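You operate a simulated robot arm through the tools that you are given. There is no shell and no other tool. Be economical: measure what you need, move in short steps, check, and stop when the job is done.

You run a simulated robot arm. Do the job below in one go: nothing can be reset, and whatever is moved stays where it is left.

## Task
Spray the moss, scrub it off and brush out the coping joint.
Fine: use the water spray first, then the churn brush for both; put the brush back. Set down upright: churn brush.

The check looks at the end state, three seconds after you hand in, the way a careful person would. Anything else that was tipped, shoved, dropped, spilled or broken makes it a failure.

## Robot
A 7-joint arm with a two-finger parallel gripper, fixed in place. Base frame: the origin is at the foot of the arm, x ahead of it, y to its left, z up. Readings come in mm, degrees, newtons and seconds.
Its first joint turns from -166.0 to 166.0 degrees. Payload 4.4 kg.
The TCP is the grasp point between the finger pads, 23 mm short of the fingertips. In the tool frame z runs along the fingers and y along their closing line. Largest opening 94 mm; finger width 38, thickness 10; the body of the gripper, 54 by 96 mm, starts 39 mm behind the TCP.
Orientation is that of the tool frame in the base frame, as a unit quaternion [w, x, y, z]. With the fingers straight down and closing along the base's y, the tool's x points along the base's -x, its y along +y and its z along -z.

## Interface
- The arm moves only by the tool move_arm. Its argument "targets" is one flat list of numbers, 7 for each row, row after row: the turn, a rotation vector about the tool's x, y, z in degrees, then the shift along the tool's x, y, z in mm, then the opening, from 0 (shut) to 1 (fully open). In form: [wx, wy, wz, tx, ty, tz, gripper, wx, wy, wz, tx, ty, tz, gripper, ...]. A call has 1 to 12 rows; each row shifts and turns the commanded pose from where the row before left it, along the tool's axes as they then stand. A row lasts 0.2 s, in which the tool goes at most 50 mm and 8.6 degrees; a call with a longer step from one row to the next is refused whole, and so is a gripper value outside its range. A pose out of reach is approached as far as the arm can. The call stops where the force on the tool passes 50 N (or 10 N more than at its start, if that is more) or the arm is blocked; 0.2 s more then pass. The fingers move at their own pace (about 72 mm/s each) and stop on an object; they squeeze with about 42 N. The grip force told is the motor's: it shows also when the fingers shut on nothing. Time passes only in rows, and 0.2 s behind the last, so rows that do not move let the fingers close. The reply holds the time, the measured pose of the TCP, the force on the tool along the base axes, the opening and the grip force, in the units named above and with some noise, with the torque about the TCP (base axes, N m) and any sound that the robot's microphone picked up.
- Cameras (640 x 400 px; columns grow to the right, rows downward): "scene" is fixed at [408.4, 645.8, 1549.5]; the picture's right is [-0.72, -0.70, 0.00], its down [-0.39, 0.40, -0.83] and it looks along [0.58, -0.59, -0.56] (base axes); focal length 360 px, centre (320, 200). "wrist" rides on the gripper at [86, 16, -74] in the tool frame; the picture's right is [-0.18, 0.98, 0.00], its down [-0.58, -0.11, -0.81] and it looks along [-0.79, -0.15, 0.59] (tool axes); focal length 243 px, centre (320, 200). There is no depth. A picture from a camera that has moved, and an enlarged one, comes with that camera's place and axes in the base frame and with its lens. The place of the scene camera against the robot may be out by one fixed shift of up to 12 mm in any direction.
- capture(camera): a new picture of that camera. It takes no simulated time.
- inspect(camera, box): a new picture of the part [left, top, right, bottom] of that camera's present view, enlarged. It takes no simulated time.
- close_job(): hands the job in; it is judged then, once.

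Go step by step. Nothing tells you positions but the pictures and the camera data: compare them with the known pose of the tool, close in by small moves and look again before you grip or let go. The budget is 120 turns and 84 pictures, counting those below and the enlarged ones. Unless the task says otherwise, let go and move clear before handing in, and close with one line.

The tools are called by a JSON object that holds its "name" and its "arguments". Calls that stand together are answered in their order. move_arm: Moves the arm, as the interface text tells. Its arguments: {"type":"object","properties":{"targets":{"type":"array"}},"required":["targets"]} The other tools are called the same way: capture (camera) takes a picture; inspect (camera, box) takes an enlarged picture of a part of a camera's view; close_job () hands the job in.

At the start:

```text
t: 0.0
eef_pos: [837.2, -4.6, 1245.8]
tcp_rot: [0.0, 0.0, 1.0, 0.001]
force: [-0.5, -0.3, -0.3]
moment: [0.03, -0.01, -0.02]
gripper_width: 94.0
grasp_force: 0.0
```

scene: 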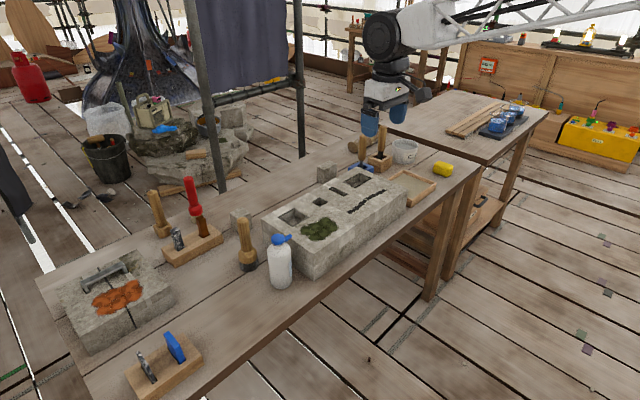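
wrist: 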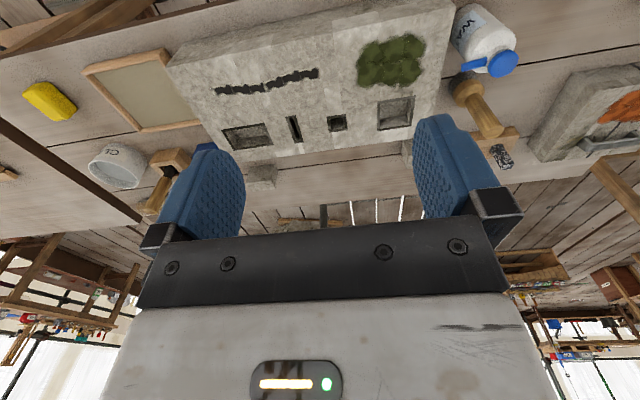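

I see a bench with a stone coping block (moss patch, dark joint), a water spray bottle, several brushes/tools. I look closer first.

{"name": "inspect", "arguments": {"camera": "scene", "box": [220, 140, 480, 302]}}

{"name": "inspect", "arguments": {"camera": "scene", "box": [30, 160, 310, 400]}}

{"name": "inspect", "arguments": {"camera": "wrist", "box": [0, 0, 640, 240]}}

```text
2.46 times, centred on (350, 221) of scene
camera zoom: at [408.4, 645.8, 1549.5], right [-0.72, -0.7, 0.0], down [-0.39, 0.4, -0.83], along [0.58, -0.59, -0.56], focal length 885 px, centre (246, 148)
```

zoom: 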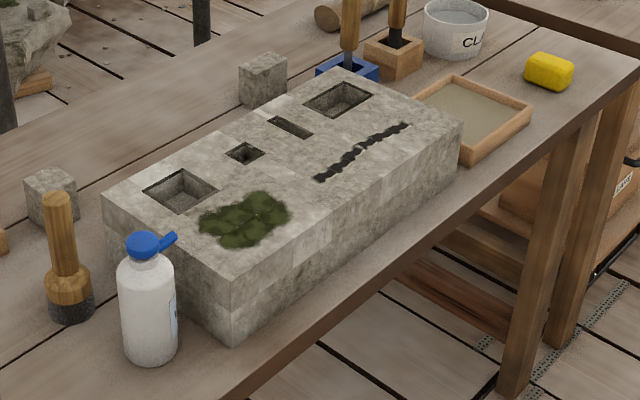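

```text
1.67 times, centred on (170, 280) of scene
camera zoom: at [408.4, 645.8, 1549.5], right [-0.72, -0.7, 0.0], down [-0.39, 0.4, -0.83], along [0.58, -0.59, -0.56], focal length 599 px, centre (570, 67)
```

zoom: 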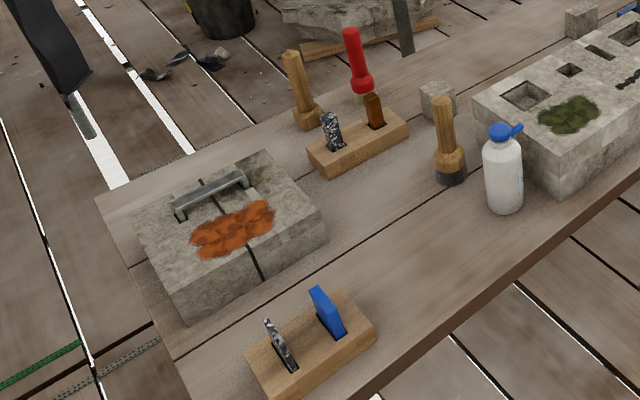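

```text
1.00 times, centred on (320, 120) of wrist (not enlarged: the box is as wide or as high as the picture)
camera zoom: at [750.3, 11.2, 1321.0], right [0.18, 0.98, 0.0], down [0.58, -0.11, 0.81], along [0.79, -0.15, -0.59], focal length 243 px, centre (320, 280)
```

zoom: 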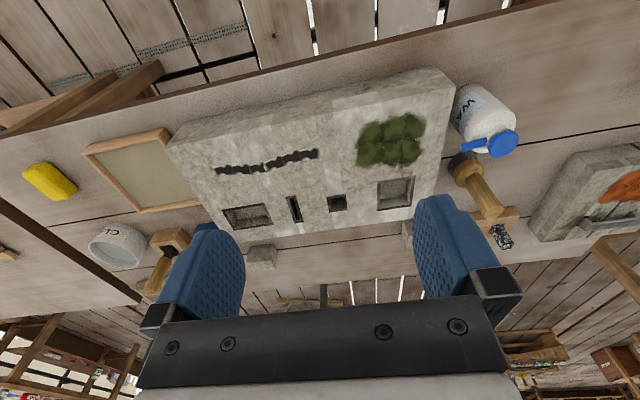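

The moss is near (957, 91, 905), the joint runs along y at x≈949, the bottle stands near (955, 230) and a bristle-down round brush near (1087, 255). I move toward them for a closer look at what each tool is.

{"name": "move_arm", "arguments": {"targets": [0, 0, 0, 0, 40, 20, 1, 0, 0, 0, 0, 40, 20, 1, 0, 0, 0, 0, 40, 20, 1, 0, 0, 0, 0, 40, 20, 1, 0, 0, 0, 0, 40, 20, 1, 0, 0, 0, 0, 40, 0, 1]}}

{"name": "capture", "arguments": {"camera": "wrist"}}

{"name": "capture", "arguments": {"camera": "scene"}}

```text
t: 1.4
eef_pos: [837.8, 233.8, 1144.0]
tcp_rot: [0.0, 0.001, 1.0, 0.0]
force: [-0.3, 0.7, 0.0]
moment: [-0.03, 0.01, 0.02]
gripper_width: 94.0
grasp_force: 0.1
```

```text
78 pictures are left
camera wrist: at [751.0, 251.1, 1221.0], right [0.19, 0.98, 0.0], down [0.58, -0.11, 0.81], along [0.79, -0.15, -0.59], focal length 243 px, centre (320, 200)
```

wrist: 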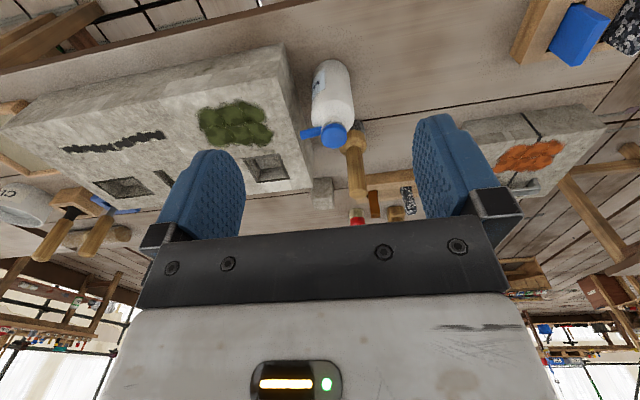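

```text
77 pictures are left
```

scene: 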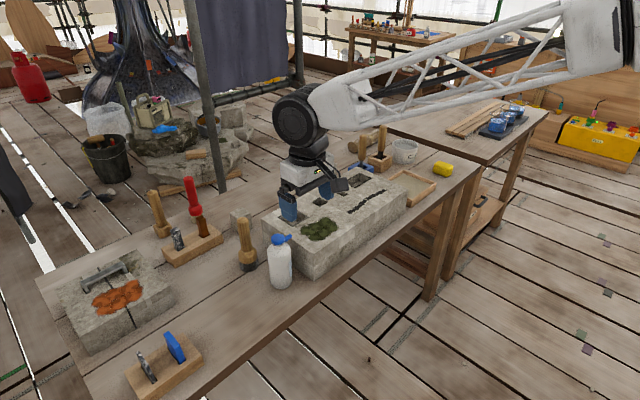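

The bottle has a blue nozzle pointing toward the moss (−y). I zoom to identify the churn brush among the candidates.

{"name": "inspect", "arguments": {"camera": "wrist", "box": [280, 50, 440, 240]}}

{"name": "inspect", "arguments": {"camera": "wrist", "box": [0, 150, 180, 270]}}

{"name": "inspect", "arguments": {"camera": "scene", "box": [225, 205, 325, 295]}}

{"name": "inspect", "arguments": {"camera": "scene", "box": [135, 165, 235, 275]}}

{"name": "inspect", "arguments": {"camera": "scene", "box": [330, 120, 430, 190]}}

```text
2.11 times, centred on (360, 145) of wrist
camera zoom: at [751.0, 251.1, 1221.0], right [0.19, 0.98, 0.0], down [0.58, -0.11, 0.81], along [0.79, -0.15, -0.59], focal length 511 px, centre (236, 316)
```

zoom: 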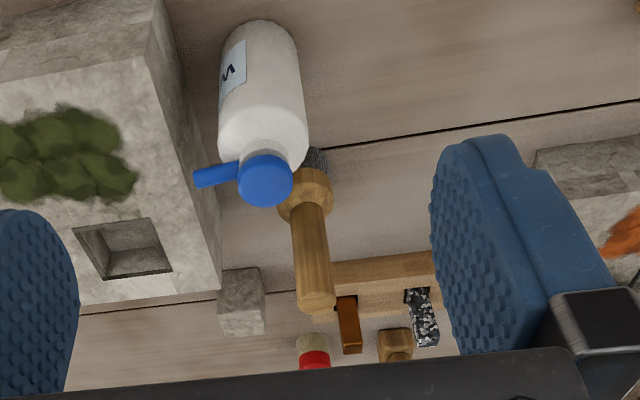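

```text
3.33 times, centred on (90, 210) of wrist
camera zoom: at [751.0, 251.1, 1221.0], right [0.19, 0.98, 0.0], down [0.58, -0.11, 0.81], along [0.79, -0.15, -0.59], focal length 809 px, centre (1087, 167)
```

zoom: 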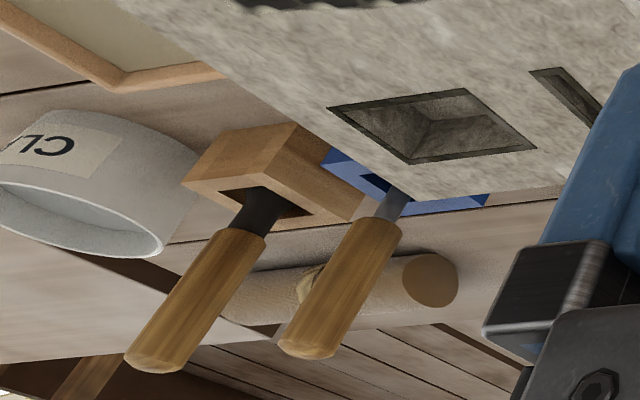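

```text
4.44 times, centred on (275, 250) of scene
camera zoom: at [408.4, 645.8, 1549.5], right [-0.72, -0.7, 0.0], down [-0.39, 0.4, -0.83], along [0.58, -0.59, -0.56], focal length 1598 px, centre (520, -22)
```

zoom: 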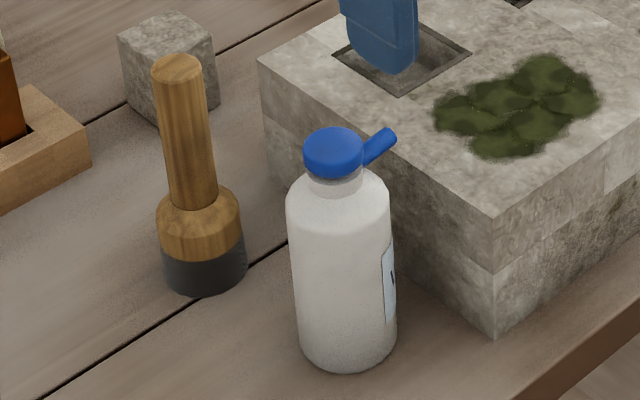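

```text
3.64 times, centred on (185, 220) of scene
camera zoom: at [408.4, 645.8, 1549.5], right [-0.72, -0.7, 0.0], down [-0.39, 0.4, -0.83], along [0.58, -0.59, -0.56], focal length 1307 px, centre (811, 127)
```

zoom: 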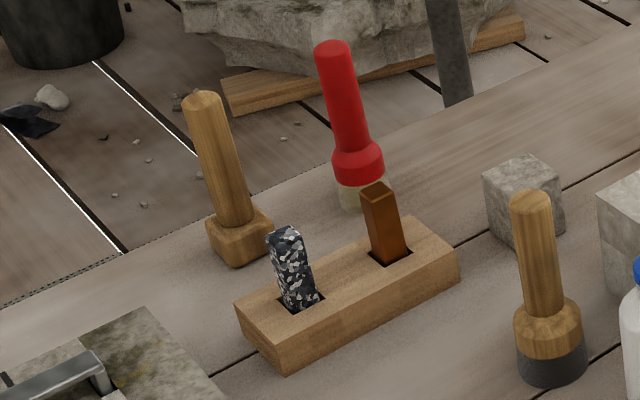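

```text
5.71 times, centred on (380, 155) of scene
camera zoom: at [408.4, 645.8, 1549.5], right [-0.72, -0.7, 0.0], down [-0.39, 0.4, -0.83], along [0.58, -0.59, -0.56], focal length 2054 px, centre (-23, 457)
```

zoom: 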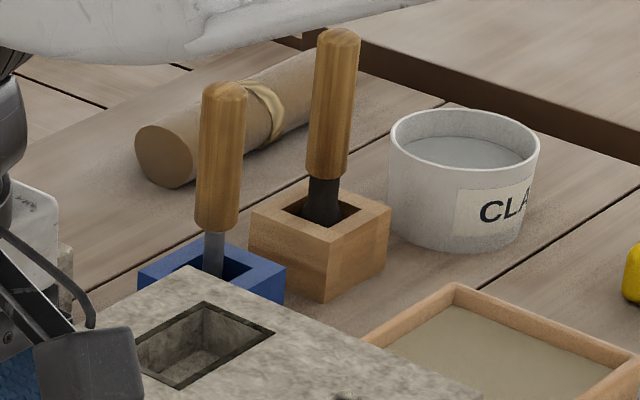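

The wooden brush with the dark bristles is the only round brush within reach, so I take it as the churn brush. I'll turn the wrist 180° so the camera sits above when I later tilt the tool forward.

{"name": "move_arm", "arguments": {"targets": [0, 0, 8.5, 0, 0, 0, 1, 0, 0, 8.5, 0, 0, 0, 1, 0, 0, 8.5, 0, 0, 0, 1, 0, 0, 8.5, 0, 0, 0, 1, 0, 0, 8.5, 0, 0, 0, 1, 0, 0, 8.5, 0, 0, 0, 1, 0, 0, 8.5, 0, 0, 0, 1, 0, 0, 8.5, 0, 0, 0, 1, 0, 0, 8.5, 0, 0, 0, 1, 0, 0, 8.5, 0, 0, 0, 1, 0, 0, 8.5, 0, 0, 0, 1]}}

```text
t: 3.8
eef_pos: [837.6, 234.8, 1145.4]
tcp_rot: [0.0, 0.729, 0.685, 0.0]
force: [-0.6, -0.5, 0.5]
moment: [0.01, -0.01, 0.02]
gripper_width: 94.2
grasp_force: 0.0
```

The wrist turns well, at 93.5° now. I finish the turn.

{"name": "move_arm", "arguments": {"targets": [0, 0, 8.5, 0, 0, 0, 1, 0, 0, 8.5, 0, 0, 0, 1, 0, 0, 8.5, 0, 0, 0, 1, 0, 0, 8.5, 0, 0, 0, 1, 0, 0, 8.5, 0, 0, 0, 1, 0, 0, 8.5, 0, 0, 0, 1, 0, 0, 8.5, 0, 0, 0, 1, 0, 0, 8.5, 0, 0, 0, 1, 0, 0, 8.5, 0, 0, 0, 1, 0, 0, 8.5, 0, 0, 0, 1, 0, 0, 1.5, 0, 0, 0, 1]}}

```text
t: 6.2
eef_pos: [842.1, 211.4, 1141.0]
tcp_rot: [-0.013, 0.983, 0.182, -0.001]
force: [-0.3, -0.6, -0.7]
moment: [-0.02, -0.04, 0.0]
gripper_width: 93.9
grasp_force: 0.0
out of reach, approached as far as the arm can: row 8, 9, 10
```

The wrist joint ends about 20° short of a full flip, so I go back and work unflipped, with the tool tilted forward instead.

{"name": "move_arm", "arguments": {"targets": [0, 0, -8.5, 0, 0, 0, 1, 0, 0, -8.5, 0, 0, 0, 1, 0, 0, -8.5, 0, 0, 0, 1, 0, 0, -8.5, 0, 0, 0, 1, 0, 0, -8.5, 0, 0, 0, 1, 0, 0, -8.5, 0, 0, 0, 1, 0, 0, -8.5, 0, 0, 0, 1, 0, 0, -8.5, 0, 0, 0, 1, 0, 0, -8.5, 0, 0, 0, 1, 0, 0, -8.5, 0, 0, 0, 1, 0, 0, -8.5, 0, 0, 0, 1, 0, 0, -8.5, 0, 0, 0, 1]}}

{"name": "move_arm", "arguments": {"targets": [0, 0, -8.5, 0, 0, 0, 1, 0, 0, -8.5, 0, 0, 0, 1, 0, 0, -8.5, 0, 0, 0, 1, 0, 0, -8.5, 0, 0, 0, 1, 0, 0, -8.5, 0, 0, 0, 1, 0, 0, -8.5, 0, 0, 0, 1, 0, 0, -8.5, 0, 0, 0, 1]}}

```text
t: 8.8
eef_pos: [842.6, 212.0, 1141.6]
tcp_rot: [-0.009, 0.487, 0.873, 0.009]
force: [-0.3, -0.1, 0.2]
moment: [0.02, -0.02, 0.01]
gripper_width: 93.9
grasp_force: 0.1
```

```text
t: 10.4
eef_pos: [842.2, 212.5, 1142.9]
tcp_rot: [-0.003, -0.01, 1.0, 0.013]
force: [-0.3, 0.0, -0.3]
moment: [-0.02, -0.01, 0.03]
gripper_width: 93.9
grasp_force: 0.1
```

Back near the starting orientation. Now I tilt the tool forward by 65° in place and look.

{"name": "move_arm", "arguments": {"targets": [1.5, 0, 1.1, 0, 0, 0, 1, 0, -8.125, 0, 0, 0, 0, 1, 0, -8.125, 0, 0, 0, 0, 1, 0, -8.125, 0, 0, 0, 0, 1, 0, -8.125, 0, 0, 0, 0, 1, 0, -8.125, 0, 0, 0, 0, 1, 0, -8.125, 0, 0, 0, 0, 1, 0, -8.125, 0, 0, 0, 0, 1, 0, -8.125, 0, 0, 0, 0, 1]}}

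{"name": "capture", "arguments": {"camera": "wrist"}}

```text
t: 12.6
eef_pos: [849.2, 213.8, 1109.9]
tcp_rot: [0.519, -0.003, 0.855, -0.005]
force: [-1.2, 0.4, -0.1]
moment: [0.0, 0.01, -0.01]
gripper_width: 93.9
grasp_force: 0.0
stopped in row 9: the arm was blocked; the commanded pose is now the measured one
```

```text
71 pictures are left
camera wrist: at [743.9, 230.2, 1067.7], right [0.09, 0.98, 0.15], down [-0.45, -0.1, 0.89], along [0.89, -0.14, 0.43], focal length 243 px, centre (320, 200)
```

wrist: 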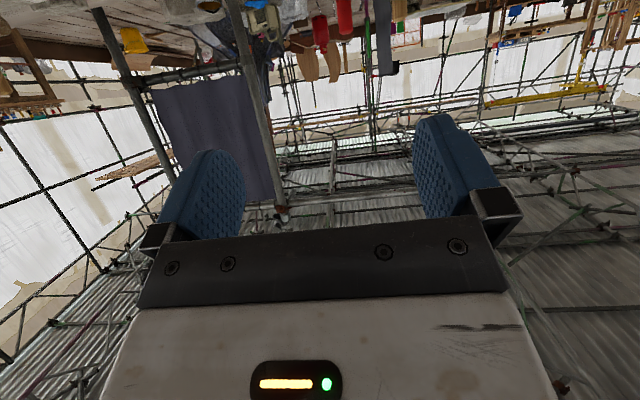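

The tilt stopped at about 62°. I check the scene for why.

{"name": "capture", "arguments": {"camera": "scene"}}

```text
70 pictures are left
```

scene: 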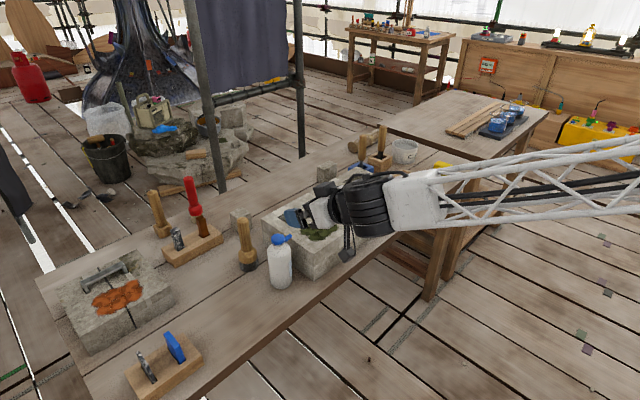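

The forearm geometry limits a horizontal tool, so I'll take the bottle from above instead, closing along x so that the nozzle stays free. I untilt and turn the wrist 90°.

{"name": "move_arm", "arguments": {"targets": [0, 7.8, 0, 0, 0, 0, 1, 0, 7.8, 0, 0, 0, 0, 1, 0, 7.8, 0, 0, 0, 0, 1, 0, 7.8, 0, 0, 0, 0, 1, 0, 7.8, 0, 0, 0, 0, 1, 0, 7.8, 0, 0, 0, 0, 1, 0, 7.8, 0, 0, 0, 0, 1, 0, 7.9, 0, 0, 0, 0, 1]}}

{"name": "move_arm", "arguments": {"targets": [0, 0, 8.2, 0, 0, 0, 1, 0, 0, 8.2, 0, 0, 0, 1, 0, 0, 8.2, 0, 0, 0, 1, 0, 0, 8.2, 0, 0, 0, 1, 0, 0, 8.2, 0, 0, 0, 1, 0, 0, 8.2, 0, 0, 0, 1, 0, 0, 8.2, 0, 0, 0, 1, 0, 0, 8.2, 0, 0, 0, 1, 0, 0, 8.2, 0, 0, 0, 1, 0, 0, 8.2, 0, 0, 0, 1, 0, 0, 8, 0, 0, 0, 1]}}

{"name": "capture", "arguments": {"camera": "wrist"}}

```text
t: 14.4
eef_pos: [850.0, 214.5, 1115.2]
tcp_rot: [0.003, 0.0, 1.0, -0.004]
force: [-0.5, -0.2, 0.6]
moment: [0.0, 0.0, -0.01]
gripper_width: 93.7
grasp_force: 0.1
```

```text
t: 16.8
eef_pos: [849.7, 215.8, 1112.9]
tcp_rot: [0.007, 0.709, 0.705, -0.001]
force: [0.1, 0.3, 0.0]
moment: [0.02, 0.02, -0.02]
gripper_width: 94.1
grasp_force: 0.1
```

```text
69 pictures are left
camera wrist: at [865.9, 301.8, 1188.8], right [0.98, -0.19, 0.01], down [-0.12, -0.57, 0.81], along [-0.15, -0.8, -0.58], focal length 243 px, centre (320, 200)
```

wrist: 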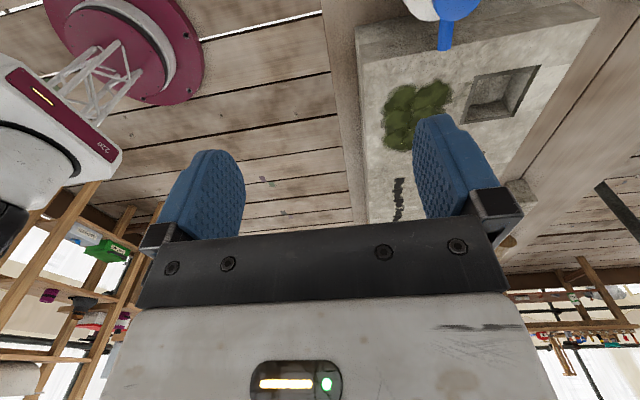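

The camera now looks along −y; the cap is near (963, 228) with the nozzle straight along −y. I move over the bottle, staying well above it.

{"name": "move_arm", "arguments": {"targets": [0, 0, 0, 4, 40, 10, 1, 0, 0, 0, 4, 40, 10, 1, 0, 0, 0, 3, 33, 20, 1, 0, 0, 0, 0, 0, 20, 1]}}

{"name": "capture", "arguments": {"camera": "wrist"}}

{"name": "inspect", "arguments": {"camera": "scene", "box": [225, 180, 345, 300]}}

```text
t: 17.8
eef_pos: [964.3, 227.9, 1055.9]
tcp_rot: [0.007, 0.707, 0.707, -0.001]
force: [0.0, -0.5, 0.5]
moment: [-0.02, -0.01, 0.0]
gripper_width: 93.8
grasp_force: 0.0
```

```text
68 pictures are left
camera wrist: at [979.1, 314.0, 1130.5], right [0.98, -0.18, 0.01], down [-0.12, -0.57, 0.81], along [-0.14, -0.8, -0.58], focal length 243 px, centre (320, 200)
```

wrist: 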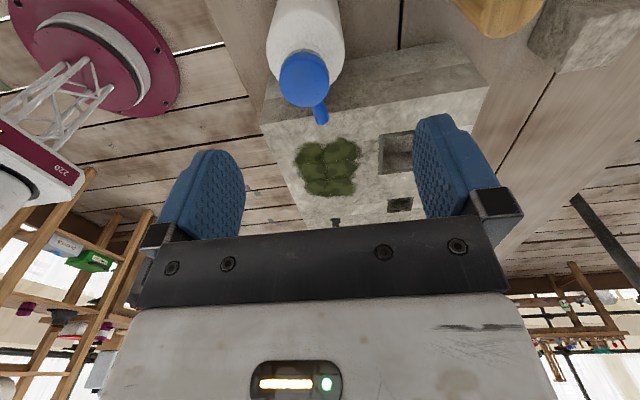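

```text
3.33 times, centred on (285, 240) of scene
camera zoom: at [408.4, 645.8, 1549.5], right [-0.72, -0.7, 0.0], down [-0.39, 0.4, -0.83], along [0.58, -0.59, -0.56], focal length 1198 px, centre (437, 67)
```

zoom: 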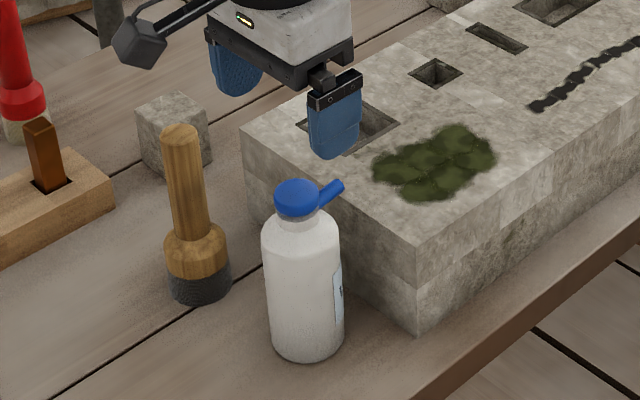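

Triangulation from two wrist views puts the cap top at (955, 229, 965). I descend around it to just above grip height and check.

{"name": "move_arm", "arguments": {"targets": [0, 0, 0, 1.5, -8.5, 20, 1, 0, 0, 0, 0, 0, 30, 1, 0, 0, 0, 0, 0, 30, 1, 0, 0, 0, 0, 0, 25, 1, 0, 0, 0, 0, 0, 10, 1]}}

{"name": "inspect", "arguments": {"camera": "scene", "box": [225, 180, 345, 300]}}

{"name": "capture", "arguments": {"camera": "wrist"}}

```text
t: 19.0
eef_pos: [955.6, 225.6, 938.1]
tcp_rot: [0.007, 0.707, 0.707, -0.001]
force: [-0.4, 0.2, 0.8]
moment: [0.05, -0.01, 0.0]
gripper_width: 94.2
grasp_force: 0.1
```

```text
3.33 times, centred on (285, 240) of scene
camera zoom: at [408.4, 645.8, 1549.5], right [-0.72, -0.7, 0.0], down [-0.39, 0.4, -0.83], along [0.58, -0.59, -0.56], focal length 1198 px, centre (437, 67)
```

zoom: 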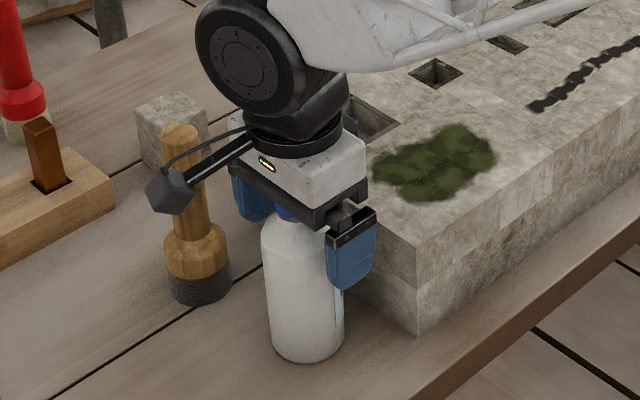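

```text
65 pictures are left
camera wrist: at [970.9, 313.6, 1013.1], right [0.98, -0.18, 0.01], down [-0.12, -0.57, 0.81], along [-0.14, -0.8, -0.58], focal length 243 px, centre (320, 200)
```

wrist: 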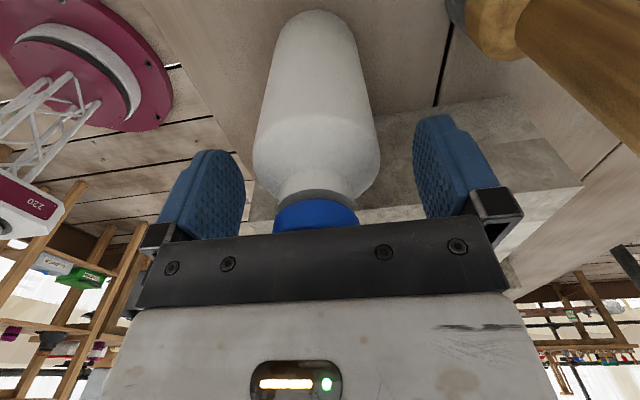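

The bottle is centred between the fingers. I lower 8 mm more and close.

{"name": "move_arm", "arguments": {"targets": [0, 0, 0, 3, 0, 4, 1, 0, 0, 0, 0, 0, 4, 1, 0, 0, 0, 0, 0, 0, 0.5, 0, 0, 0, 0, 0, 0, 0.0, 0, 0, 0, 0, 0, 0, 0.0]}}

{"name": "inspect", "arguments": {"camera": "scene", "box": [225, 180, 345, 300]}}

```text
t: 20.2
eef_pos: [957.1, 228.8, 931.0]
tcp_rot: [0.006, 0.707, 0.707, -0.001]
force: [1.0, -2.4, 4.3]
moment: [0.05, -0.1, -0.06]
gripper_width: 58.9
grasp_force: 41.8
heard: click
```

```text
3.33 times, centred on (285, 240) of scene
camera zoom: at [408.4, 645.8, 1549.5], right [-0.72, -0.7, 0.0], down [-0.39, 0.4, -0.83], along [0.58, -0.59, -0.56], focal length 1198 px, centre (437, 67)
```

zoom: 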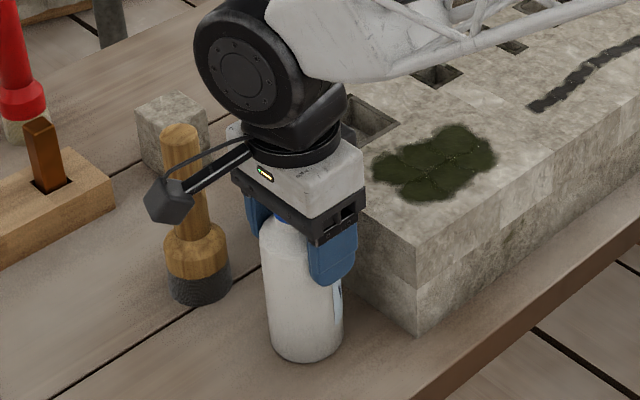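

The bottle is gripped at 58.9 mm and a click sounded; the moss looks darker already. I zoom on it.

{"name": "inspect", "arguments": {"camera": "scene", "box": [285, 205, 365, 255]}}

{"name": "capture", "arguments": {"camera": "wrist"}}

```text
8.00 times, centred on (325, 230) of scene
camera zoom: at [408.4, 645.8, 1549.5], right [-0.72, -0.7, 0.0], down [-0.39, 0.4, -0.83], along [0.58, -0.59, -0.56], focal length 2876 px, centre (280, -40)
```

zoom: 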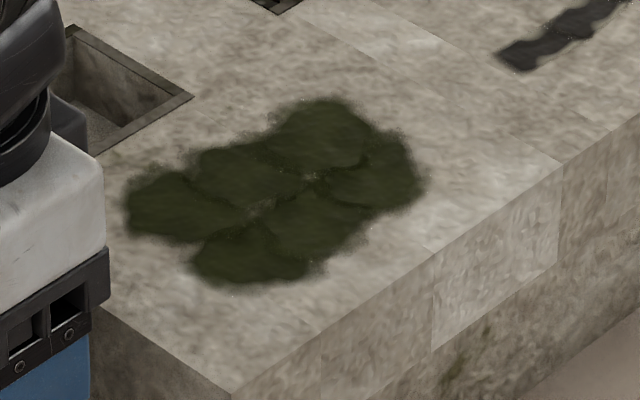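

```text
62 pictures are left
camera wrist: at [970.9, 315.9, 1005.7], right [0.98, -0.18, 0.01], down [-0.12, -0.57, 0.81], along [-0.14, -0.8, -0.58], focal length 243 px, centre (320, 200)
```

wrist: 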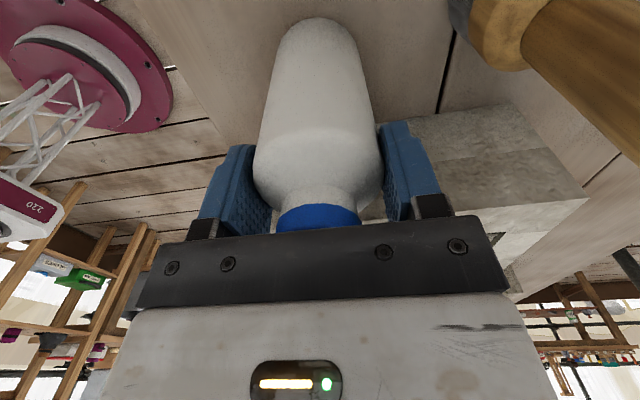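

One squeeze wetted the whole moss patch (uniformly dark). The bottle never left the bench, so I just open and rise straight up.

{"name": "move_arm", "arguments": {"targets": [0, 0, 0, 0, 0, 0, 0.5, 0, 0, 0, 0, 0, 0, 1, 0, 0, 0, 0, 0, 0, 1, 0, 0, 0, 0, 0, -20, 1, 0, 0, 0, 0, 0, -40, 1, 0, 0, 0, 0, 0, -50, 1, 0, 0, 0, 0, 0, -50, 1, 0, 0, 0, 0, 0, -30, 1]}}

{"name": "inspect", "arguments": {"camera": "scene", "box": [225, 180, 385, 300]}}

{"name": "capture", "arguments": {"camera": "wrist"}}

```text
t: 22.0
eef_pos: [952.1, 230.2, 1121.4]
tcp_rot: [0.005, 0.708, 0.706, -0.001]
force: [0.8, -0.2, -1.1]
moment: [-0.02, 0.02, 0.0]
gripper_width: 93.9
grasp_force: 0.1
```

```text
3.33 times, centred on (305, 240) of scene
camera zoom: at [408.4, 645.8, 1549.5], right [-0.72, -0.7, 0.0], down [-0.39, 0.4, -0.83], along [0.58, -0.59, -0.56], focal length 1198 px, centre (370, 67)
```

zoom: 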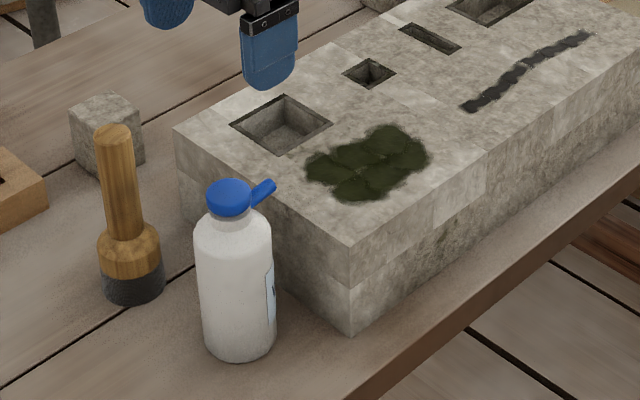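

```text
60 pictures are left
camera wrist: at [968.7, 318.4, 1195.7], right [0.98, -0.18, 0.01], down [-0.11, -0.57, 0.81], along [-0.15, -0.8, -0.58], focal length 243 px, centre (320, 200)
```

wrist: 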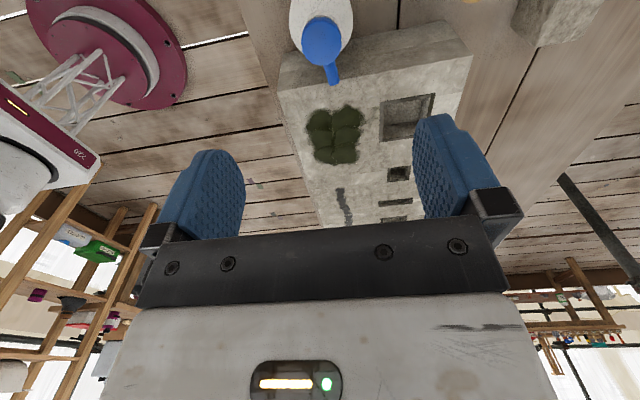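

The bottle stands as before and the moss is wet. Next is the brush at about (1076, 255), whose handle top is near z 970; I turn the wrist to heading −20° (camera clear of the bottle) and tilt 40° forward.

{"name": "move_arm", "arguments": {"targets": [0, 0, -7.8, 0, 0, 0, 1, 0, 0, -7.8, 0, 0, 0, 1, 0, 0, -7.8, 0, 0, 0, 1, 0, 0, -7.8, 0, 0, 0, 1, 0, 0, -7.8, 0, 0, 0, 1, 0, 0, -7.8, 0, 0, 0, 1, 0, 0, -7.8, 0, 0, 0, 1, 0, 0, -7.8, 0, 0, 0, 1, 0, 0, -7.6, 0, 0, 0, 1]}}

{"name": "move_arm", "arguments": {"targets": [0, -8, 0, 0, 0, 0, 1, 0, -8, 0, 0, 0, 0, 1, 0, -8, 0, 0, 0, 0, 1, 0, -8, 0, 0, 0, 0, 1, 0, -8, 0, 0, 0, 0, 1]}}

{"name": "capture", "arguments": {"camera": "wrist"}}

```text
t: 24.0
eef_pos: [953.5, 229.4, 1120.6]
tcp_rot: [0.005, 0.173, 0.985, -0.004]
force: [0.2, 1.2, 0.4]
moment: [-0.02, 0.02, -0.01]
gripper_width: 93.9
grasp_force: 0.0
```

```text
t: 25.2
eef_pos: [955.0, 229.8, 1120.5]
tcp_rot: [0.341, 0.162, 0.924, -0.064]
force: [-0.3, -0.4, -0.8]
moment: [0.04, 0.02, 0.02]
gripper_width: 94.0
grasp_force: 0.1
```

```text
59 pictures are left
camera wrist: at [852.9, 284.5, 1122.2], right [0.47, 0.88, 0.11], down [-0.11, -0.07, 0.99], along [0.88, -0.48, 0.07], focal length 243 px, centre (320, 200)
```

wrist: 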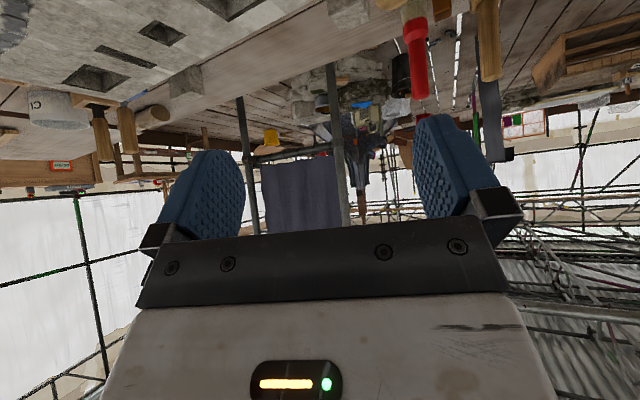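

The pose suits the approach. I move to a point 120 mm short of the handle along the tool axis.

{"name": "move_arm", "arguments": {"targets": [0, 0, 0, 13.4, 22.1, 29.6, 1, 0, 0, 0, 13.4, 22.2, 29.6, 1, 0, 0, 0, 13.4, 22.2, 29.5, 1, 0, 0, 0, 0, 0, 0, 1]}}

{"name": "capture", "arguments": {"camera": "wrist"}}

{"name": "inspect", "arguments": {"camera": "scene", "box": [205, 170, 325, 290]}}

```text
t: 26.2
eef_pos: [1002.8, 282.6, 1025.3]
tcp_rot: [0.342, 0.161, 0.924, -0.063]
force: [-0.3, -0.8, 0.3]
moment: [0.03, -0.01, 0.04]
gripper_width: 94.0
grasp_force: 0.0
```

```text
58 pictures are left
camera wrist: at [901.4, 337.1, 1027.0], right [0.47, 0.88, 0.11], down [-0.11, -0.07, 0.99], along [0.88, -0.48, 0.07], focal length 243 px, centre (320, 200)
```

wrist: 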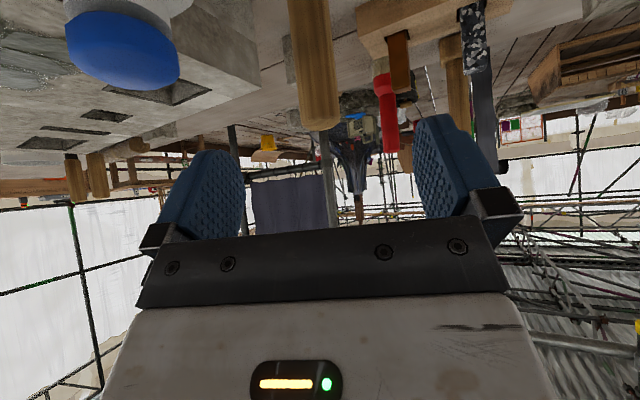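

```text
3.33 times, centred on (265, 230) of scene
camera zoom: at [408.4, 645.8, 1549.5], right [-0.72, -0.7, 0.0], down [-0.39, 0.4, -0.83], along [0.58, -0.59, -0.56], focal length 1198 px, centre (503, 100)
```

zoom: 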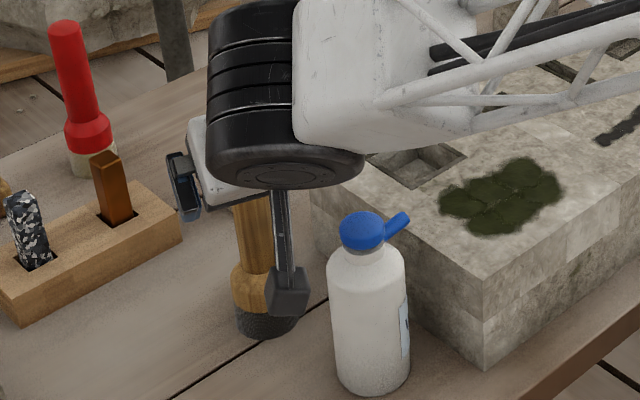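

The handle stands at about (1078, 250), nearly dead ahead. I advance most of the way with a 4 mm side correction and look again.

{"name": "move_arm", "arguments": {"targets": [0, 0, 0, 0, -2, 30, 1, 0, 0, 0, 0, -2, 30, 1, 0, 0, 0, 0, 0, 20, 1]}}

{"name": "capture", "arguments": {"camera": "wrist"}}

{"name": "inspect", "arguments": {"camera": "scene", "box": [205, 170, 325, 290]}}

```text
t: 27.0
eef_pos: [1051.6, 259.3, 967.3]
tcp_rot: [0.341, 0.163, 0.924, -0.064]
force: [0.4, 0.9, 0.0]
moment: [0.02, 0.0, -0.02]
gripper_width: 93.9
grasp_force: 0.1
```

```text
56 pictures are left
camera wrist: at [949.4, 313.5, 968.0], right [0.47, 0.88, 0.11], down [-0.11, -0.07, 0.99], along [0.88, -0.48, 0.07], focal length 243 px, centre (320, 200)
```

wrist: 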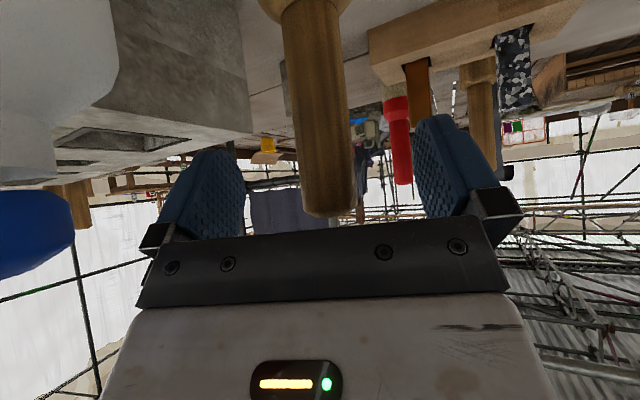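

```text
3.33 times, centred on (265, 230) of scene
camera zoom: at [408.4, 645.8, 1549.5], right [-0.72, -0.7, 0.0], down [-0.39, 0.4, -0.83], along [0.58, -0.59, -0.56], focal length 1198 px, centre (503, 100)
```

zoom: 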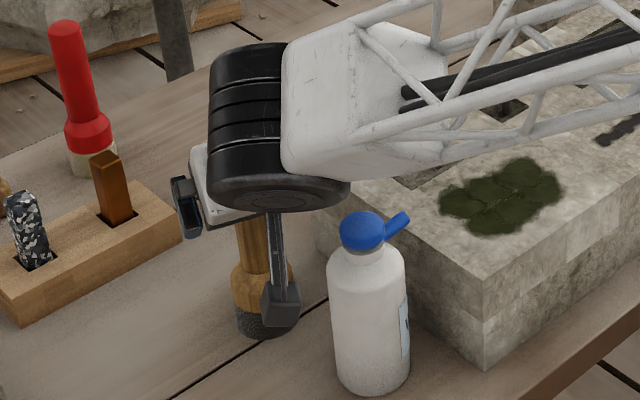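

The handle is centred between the fingers. I advance 35 mm more, then close.

{"name": "move_arm", "arguments": {"targets": [0, 0, 0, 0, 0, 18, 1, 0, 0, 0, 0, 0, 17, 1, 0, 0, 0, 0, 0, 0, 1]}}

{"name": "capture", "arguments": {"camera": "wrist"}}

```text
t: 27.8
eef_pos: [1072.8, 252.2, 943.3]
tcp_rot: [0.342, 0.163, 0.923, -0.064]
force: [-5.4, 1.5, 21.0]
moment: [0.11, 0.08, 0.01]
gripper_width: 93.9
grasp_force: 0.1
```

```text
54 pictures are left
camera wrist: at [970.6, 307.0, 944.0], right [0.47, 0.88, 0.11], down [-0.12, -0.07, 0.99], along [0.88, -0.48, 0.07], focal length 243 px, centre (320, 200)
```

wrist: 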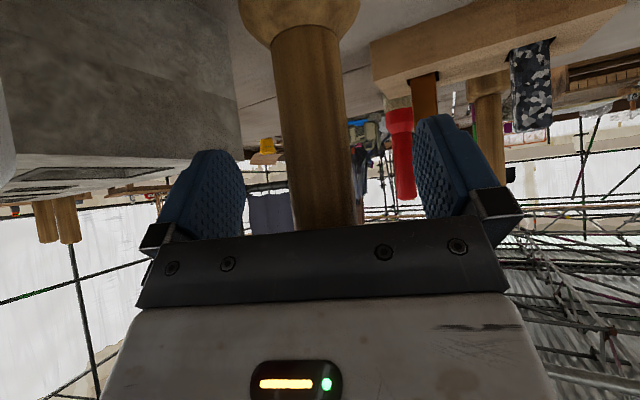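

The palm touches the handle's top (21 N), so I back off 8 mm and then close.

{"name": "move_arm", "arguments": {"targets": [0, 0, 0, 0, 0, -8, 1, 0, 0, 0, 0, 0, 0, 1]}}

{"name": "inspect", "arguments": {"camera": "wrist", "box": [200, 0, 460, 260]}}

```text
t: 28.4
eef_pos: [1065.4, 253.7, 944.7]
tcp_rot: [0.34, 0.162, 0.924, -0.064]
force: [0.4, -0.4, 0.5]
moment: [-0.01, 0.01, 0.01]
gripper_width: 94.0
grasp_force: 0.0
```

```text
1.54 times, centred on (330, 130) of wrist
camera zoom: at [964.1, 307.9, 946.4], right [0.47, 0.88, 0.11], down [-0.11, -0.07, 0.99], along [0.88, -0.48, 0.07], focal length 373 px, centre (305, 308)
```

zoom: 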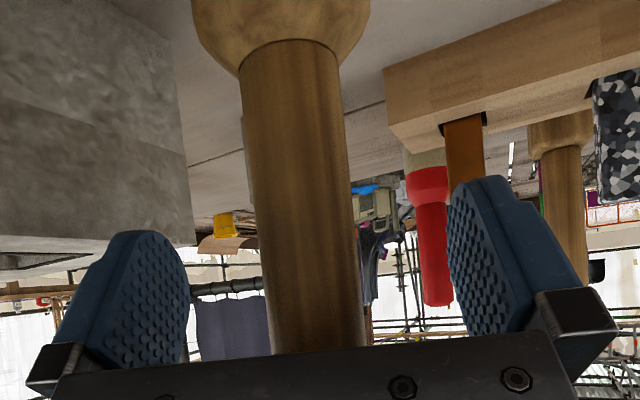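

The contact is gone and the handle is centred. I close the gripper.

{"name": "move_arm", "arguments": {"targets": [0, 0, 0, 0, 0, 0, 0.5, 0, 0, 0, 0, 0, 0, 0, 0, 0, 0, 0, 0, 0, 0, 0, 0, 0, 0, 0, 0, 0, 0, 0, 0, 0, 0, 0, 0]}}

{"name": "inspect", "arguments": {"camera": "wrist", "box": [200, 0, 460, 260]}}

```text
t: 29.6
eef_pos: [1067.2, 253.3, 946.7]
tcp_rot: [0.341, 0.162, 0.924, -0.064]
force: [-0.8, 0.2, 1.9]
moment: [0.07, 0.01, 0.04]
gripper_width: 29.2
grasp_force: 42.0
```

```text
1.54 times, centred on (330, 130) of wrist
camera zoom: at [964.3, 308.0, 947.3], right [0.47, 0.88, 0.11], down [-0.11, -0.07, 0.99], along [0.88, -0.48, 0.07], focal length 373 px, centre (305, 308)
```

zoom: 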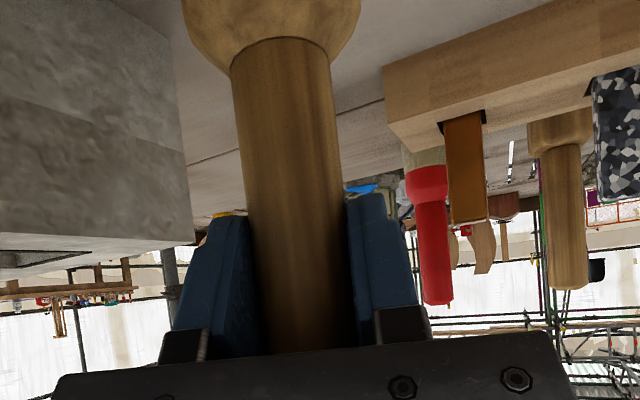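

Gripped at 29.2 mm; the bench pose to come back to is (1067, 253, 947). I lift straight up 140 mm.

{"name": "move_arm", "arguments": {"targets": [0, 0, 0, -6.5, -0.1, -7.6, 0, 0, 0, 0, -26, -0.3, -30.4, 0, 0, 0, 0, -29.3, -0.4, -34.2, 0, 0, 0, 0, -29.3, -0.4, -34.2, 0, 0, 0, 0, 0, 0, 0, 0]}}

{"name": "capture", "arguments": {"camera": "scene"}}

{"name": "capture", "arguments": {"camera": "wrist"}}

```text
t: 30.8
eef_pos: [1067.2, 255.0, 1085.9]
tcp_rot: [0.341, 0.162, 0.924, -0.063]
force: [-0.3, -0.2, -2.3]
moment: [0.0, 0.02, -0.03]
gripper_width: 29.3
grasp_force: 41.6
```

```text
51 pictures are left
```

scene: 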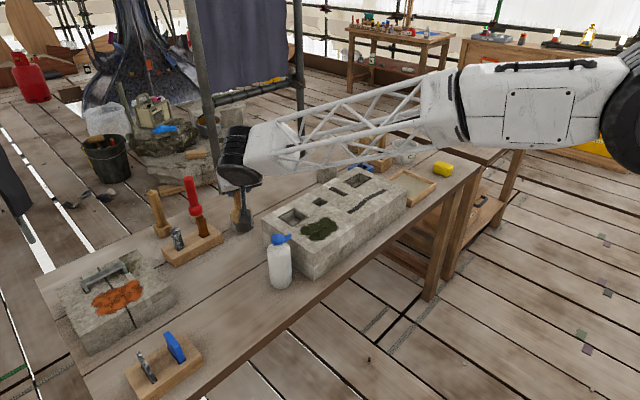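

```text
50 pictures are left
camera wrist: at [964.6, 309.4, 1087.9], right [0.47, 0.88, 0.11], down [-0.11, -0.07, 0.99], along [0.88, -0.48, 0.07], focal length 243 px, centre (320, 200)
```

wrist: 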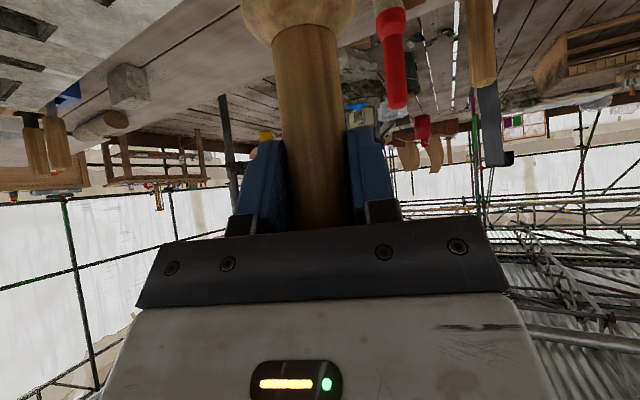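

Brush is held upright and clear. I carry it over the moss (about x 900–985, y 36–144) at a safe height.

{"name": "move_arm", "arguments": {"targets": [0, 0, 0, -19.5, 0, -22.8, 0, 0, 0, 0, 6.3, -40, -5, 0, 0, 0, 0, 6.3, -40, -5, 0, 0, 0, 0, 6.3, -40, -5, 0, 0, 0, 0, 6.3, -40, -5, 0, 0, 0, 0, 6.3, -40, -5, 0, 0, 0, 0, 0, 0, 0, 0]}}

{"name": "inspect", "arguments": {"camera": "scene", "box": [245, 130, 405, 290]}}

{"name": "capture", "arguments": {"camera": "wrist"}}

```text
t: 32.4
eef_pos: [962.6, 79.0, 1114.8]
tcp_rot: [0.341, 0.163, 0.923, -0.066]
force: [-0.3, 0.7, -2.9]
moment: [-0.01, 0.0, 0.0]
gripper_width: 29.2
grasp_force: 42.2
```

```text
2.50 times, centred on (325, 210) of scene
camera zoom: at [408.4, 645.8, 1549.5], right [-0.72, -0.7, 0.0], down [-0.39, 0.4, -0.83], along [0.58, -0.59, -0.56], focal length 899 px, centre (308, 175)
```

zoom: 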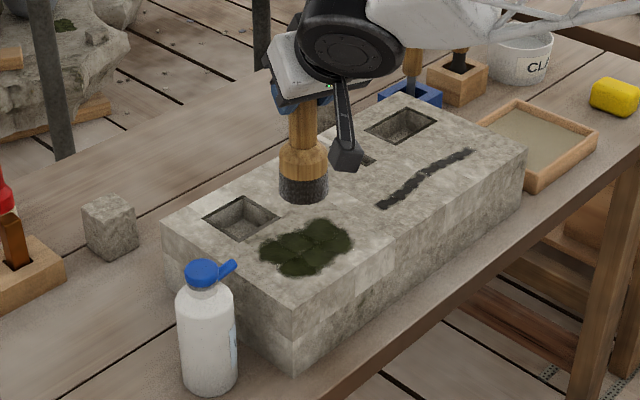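

```text
48 pictures are left
camera wrist: at [860.5, 133.9, 1115.6], right [0.47, 0.88, 0.11], down [-0.11, -0.07, 0.99], along [0.88, -0.48, 0.07], focal length 243 px, centre (320, 200)
```

wrist: 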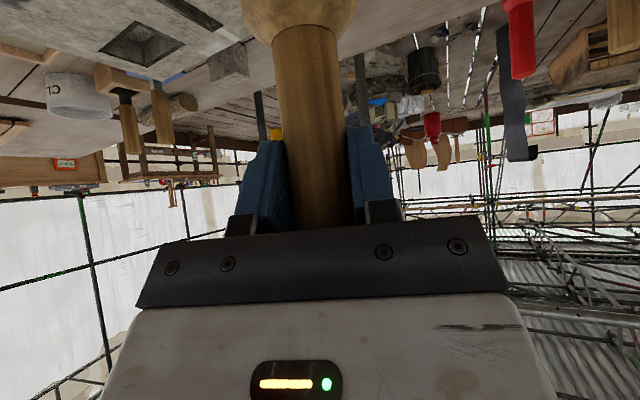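

The brush is over the moss. I lower 75 mm and look before making contact.

{"name": "move_arm", "arguments": {"targets": [0, 0, 0, 26, 0.3, 30.4, 0, 0, 0, 0, 22.8, 0.3, 26.6, 0, 0, 0, 0, 0, 0, 0, 0]}}

{"name": "inspect", "arguments": {"camera": "scene", "box": [265, 170, 385, 270]}}

```text
t: 33.2
eef_pos: [962.4, 79.2, 1045.2]
tcp_rot: [0.344, 0.162, 0.923, -0.063]
force: [-5.6, -6.6, 41.1]
moment: [-0.08, 0.12, -0.02]
gripper_width: 29.3
grasp_force: 41.9
```

```text
4.00 times, centred on (325, 220) of scene
camera zoom: at [408.4, 645.8, 1549.5], right [-0.72, -0.7, 0.0], down [-0.39, 0.4, -0.83], along [0.58, -0.59, -0.56], focal length 1438 px, centre (300, 120)
```

zoom: 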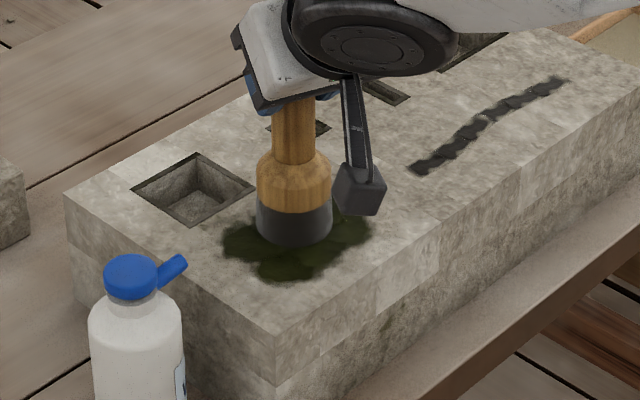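

Contact at 41 N; that's too hard. I ease off about 4 mm and make a first slow pass along y over the moss's far side.

{"name": "move_arm", "arguments": {"targets": [0, 0, 0, -2.6, 0, -3.0, 0, 0, 0, 0, 0, 0, 0, 0, 0, 0, 0, -3.7, -14.1, 3.4, 0, 0, 0, 0, -3.7, -14.1, 3.4, 0, 0, 0, 0, 0, 0, 0, 0]}}

{"name": "inspect", "arguments": {"camera": "scene", "box": [265, 170, 385, 270]}}

```text
t: 34.4
eef_pos: [961.7, 49.3, 1043.6]
tcp_rot: [0.339, 0.162, 0.924, -0.064]
force: [0.0, 9.0, 16.7]
moment: [1.51, -0.11, 0.09]
gripper_width: 29.7
grasp_force: 42.1
```

```text
4.00 times, centred on (325, 220) of scene
camera zoom: at [408.4, 645.8, 1549.5], right [-0.72, -0.7, 0.0], down [-0.39, 0.4, -0.83], along [0.58, -0.59, -0.56], focal length 1438 px, centre (300, 120)
```

zoom: 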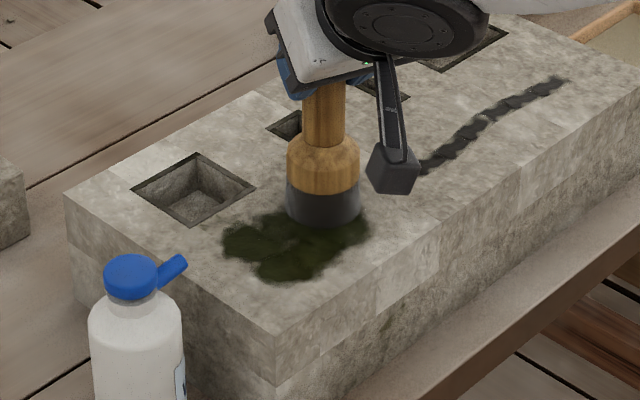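

The brush drags with moderate force (17 N). I continue the raster over the patch.

{"name": "move_arm", "arguments": {"targets": [0, 0, 0, -5.7, 2.7, 4.9, 0, 0, 0, 0, 5.4, 19.7, -4.8, 0, 0, 0, 0, 5.4, 19.7, -4.8, 0, 0, 0, 0, 5.4, 19.7, -4.8, 0, 0, 0, 0, 5.4, 19.7, -4.8, 0, 0, 0, 0, 17.2, -8.2, -14.6, 0, 0, 0, 0, -5.4, -19.7, 4.8, 0, 0, 0, 0, -5.4, -19.7, 4.8, 0, 0, 0, 0, -5.4, -19.7, 4.8, 0, 0, 0, 0, -5.4, -19.7, 4.8, 0]}}

{"name": "inspect", "arguments": {"camera": "scene", "box": [265, 170, 385, 270]}}

```text
t: 36.6
eef_pos: [944.2, 51.7, 1045.1]
tcp_rot: [0.341, 0.162, 0.924, -0.063]
force: [-0.4, 0.2, -1.8]
moment: [0.03, -0.01, -0.02]
gripper_width: 29.3
grasp_force: 42.0
```

```text
4.00 times, centred on (325, 220) of scene
camera zoom: at [408.4, 645.8, 1549.5], right [-0.72, -0.7, 0.0], down [-0.39, 0.4, -0.83], along [0.58, -0.59, -0.56], focal length 1438 px, centre (300, 120)
```

zoom: 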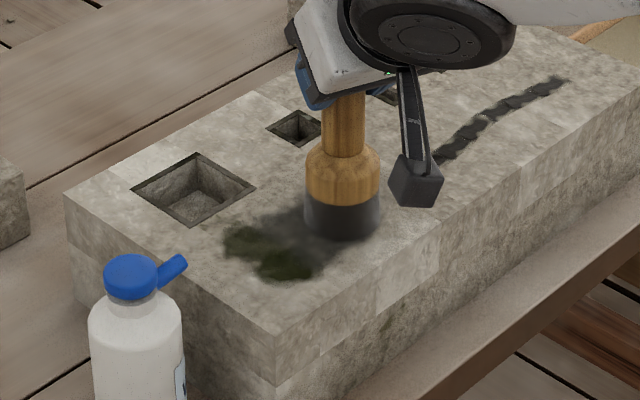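

Most of the right side is clean; contact was light at the end. I press 3 mm deeper and scrub the remaining left and near parts (TCP y up to ~136, x 920–975).

{"name": "move_arm", "arguments": {"targets": [0, 0, 0, 2.2, 0, 2.5, 0, 0, 0, 0, 5.4, 19.7, -4.8, 0, 0, 0, 0, 5.4, 19.7, -4.8, 0, 0, 0, 0, 5.4, 19.7, -4.8, 0, 0, 0, 0, 5.4, 19.7, -4.8, 0, 0, 0, 0, -20, 9.6, 17, 0, 0, 0, 0, -5.4, -19.7, 4.8, 0, 0, 0, 0, 5.4, 19.7, -4.8, 0, 0, 0, 0, 18.6, -8.9, -15.9, 0, 0, 0, 0, 18.6, -8.9, -15.9, 0, 0, 0, 0, -5.4, -19.7, 4.8, 0, 0, 0, 0, -5.4, -19.7, 4.8, 0]}}

{"name": "inspect", "arguments": {"camera": "scene", "box": [265, 170, 385, 270]}}

```text
t: 39.2
eef_pos: [918.2, 95.1, 1043.4]
tcp_rot: [0.34, 0.161, 0.924, -0.063]
force: [-0.6, 11.6, 23.6]
moment: [1.71, -0.09, 0.09]
gripper_width: 29.0
grasp_force: 42.1
```

```text
4.00 times, centred on (325, 220) of scene
camera zoom: at [408.4, 645.8, 1549.5], right [-0.72, -0.7, 0.0], down [-0.39, 0.4, -0.83], along [0.58, -0.59, -0.56], focal length 1438 px, centre (300, 120)
```

zoom: 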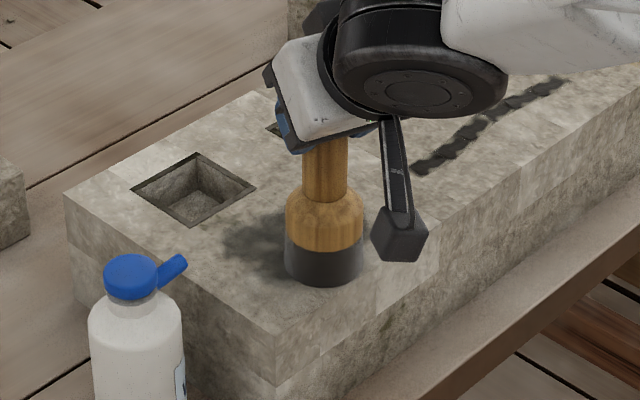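

The moss is nearly gone. I make another full pass to catch residue.

{"name": "move_arm", "arguments": {"targets": [0, 0, 0, -5.4, -19.7, 4.8, 0, 0, 0, 0, -5.4, -19.7, 4.8, 0, 0, 0, 0, -14.3, 6.9, 12.2, 0, 0, 0, 0, 5.4, 19.7, -4.8, 0, 0, 0, 0, 5.4, 19.7, -4.8, 0, 0, 0, 0, 5.4, 19.7, -4.8, 0, 0, 0, 0, 5.4, 19.7, -4.8, 0, 0, 0, 0, -14.3, 6.9, 12.2, 0, 0, 0, 0, -5.4, -19.7, 4.8, 0, 0, 0, 0, -5.4, -19.7, 4.8, 0, 0, 0, 0, -5.4, -19.7, 4.8, 0, 0, 0, 0, -5.4, -19.7, 4.8, 0]}}

{"name": "inspect", "arguments": {"camera": "scene", "box": [265, 170, 385, 270]}}

```text
t: 41.8
eef_pos: [960.9, 51.0, 1041.6]
tcp_rot: [0.34, 0.161, 0.924, -0.064]
force: [-3.0, 8.6, 14.4]
moment: [0.88, -0.22, 0.22]
gripper_width: 29.3
grasp_force: 42.2
```

```text
4.00 times, centred on (325, 220) of scene
camera zoom: at [408.4, 645.8, 1549.5], right [-0.72, -0.7, 0.0], down [-0.39, 0.4, -0.83], along [0.58, -0.59, -0.56], focal length 1438 px, centre (300, 120)
```

zoom: 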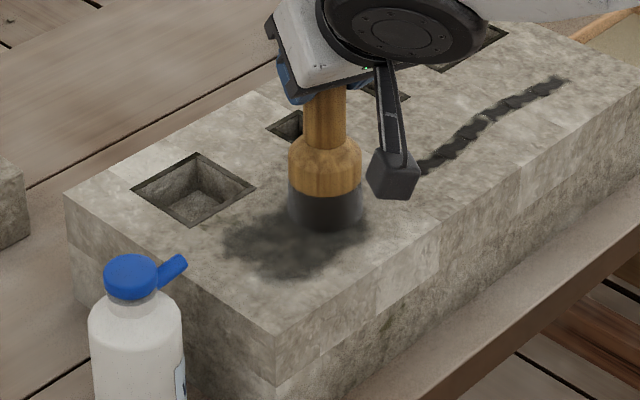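

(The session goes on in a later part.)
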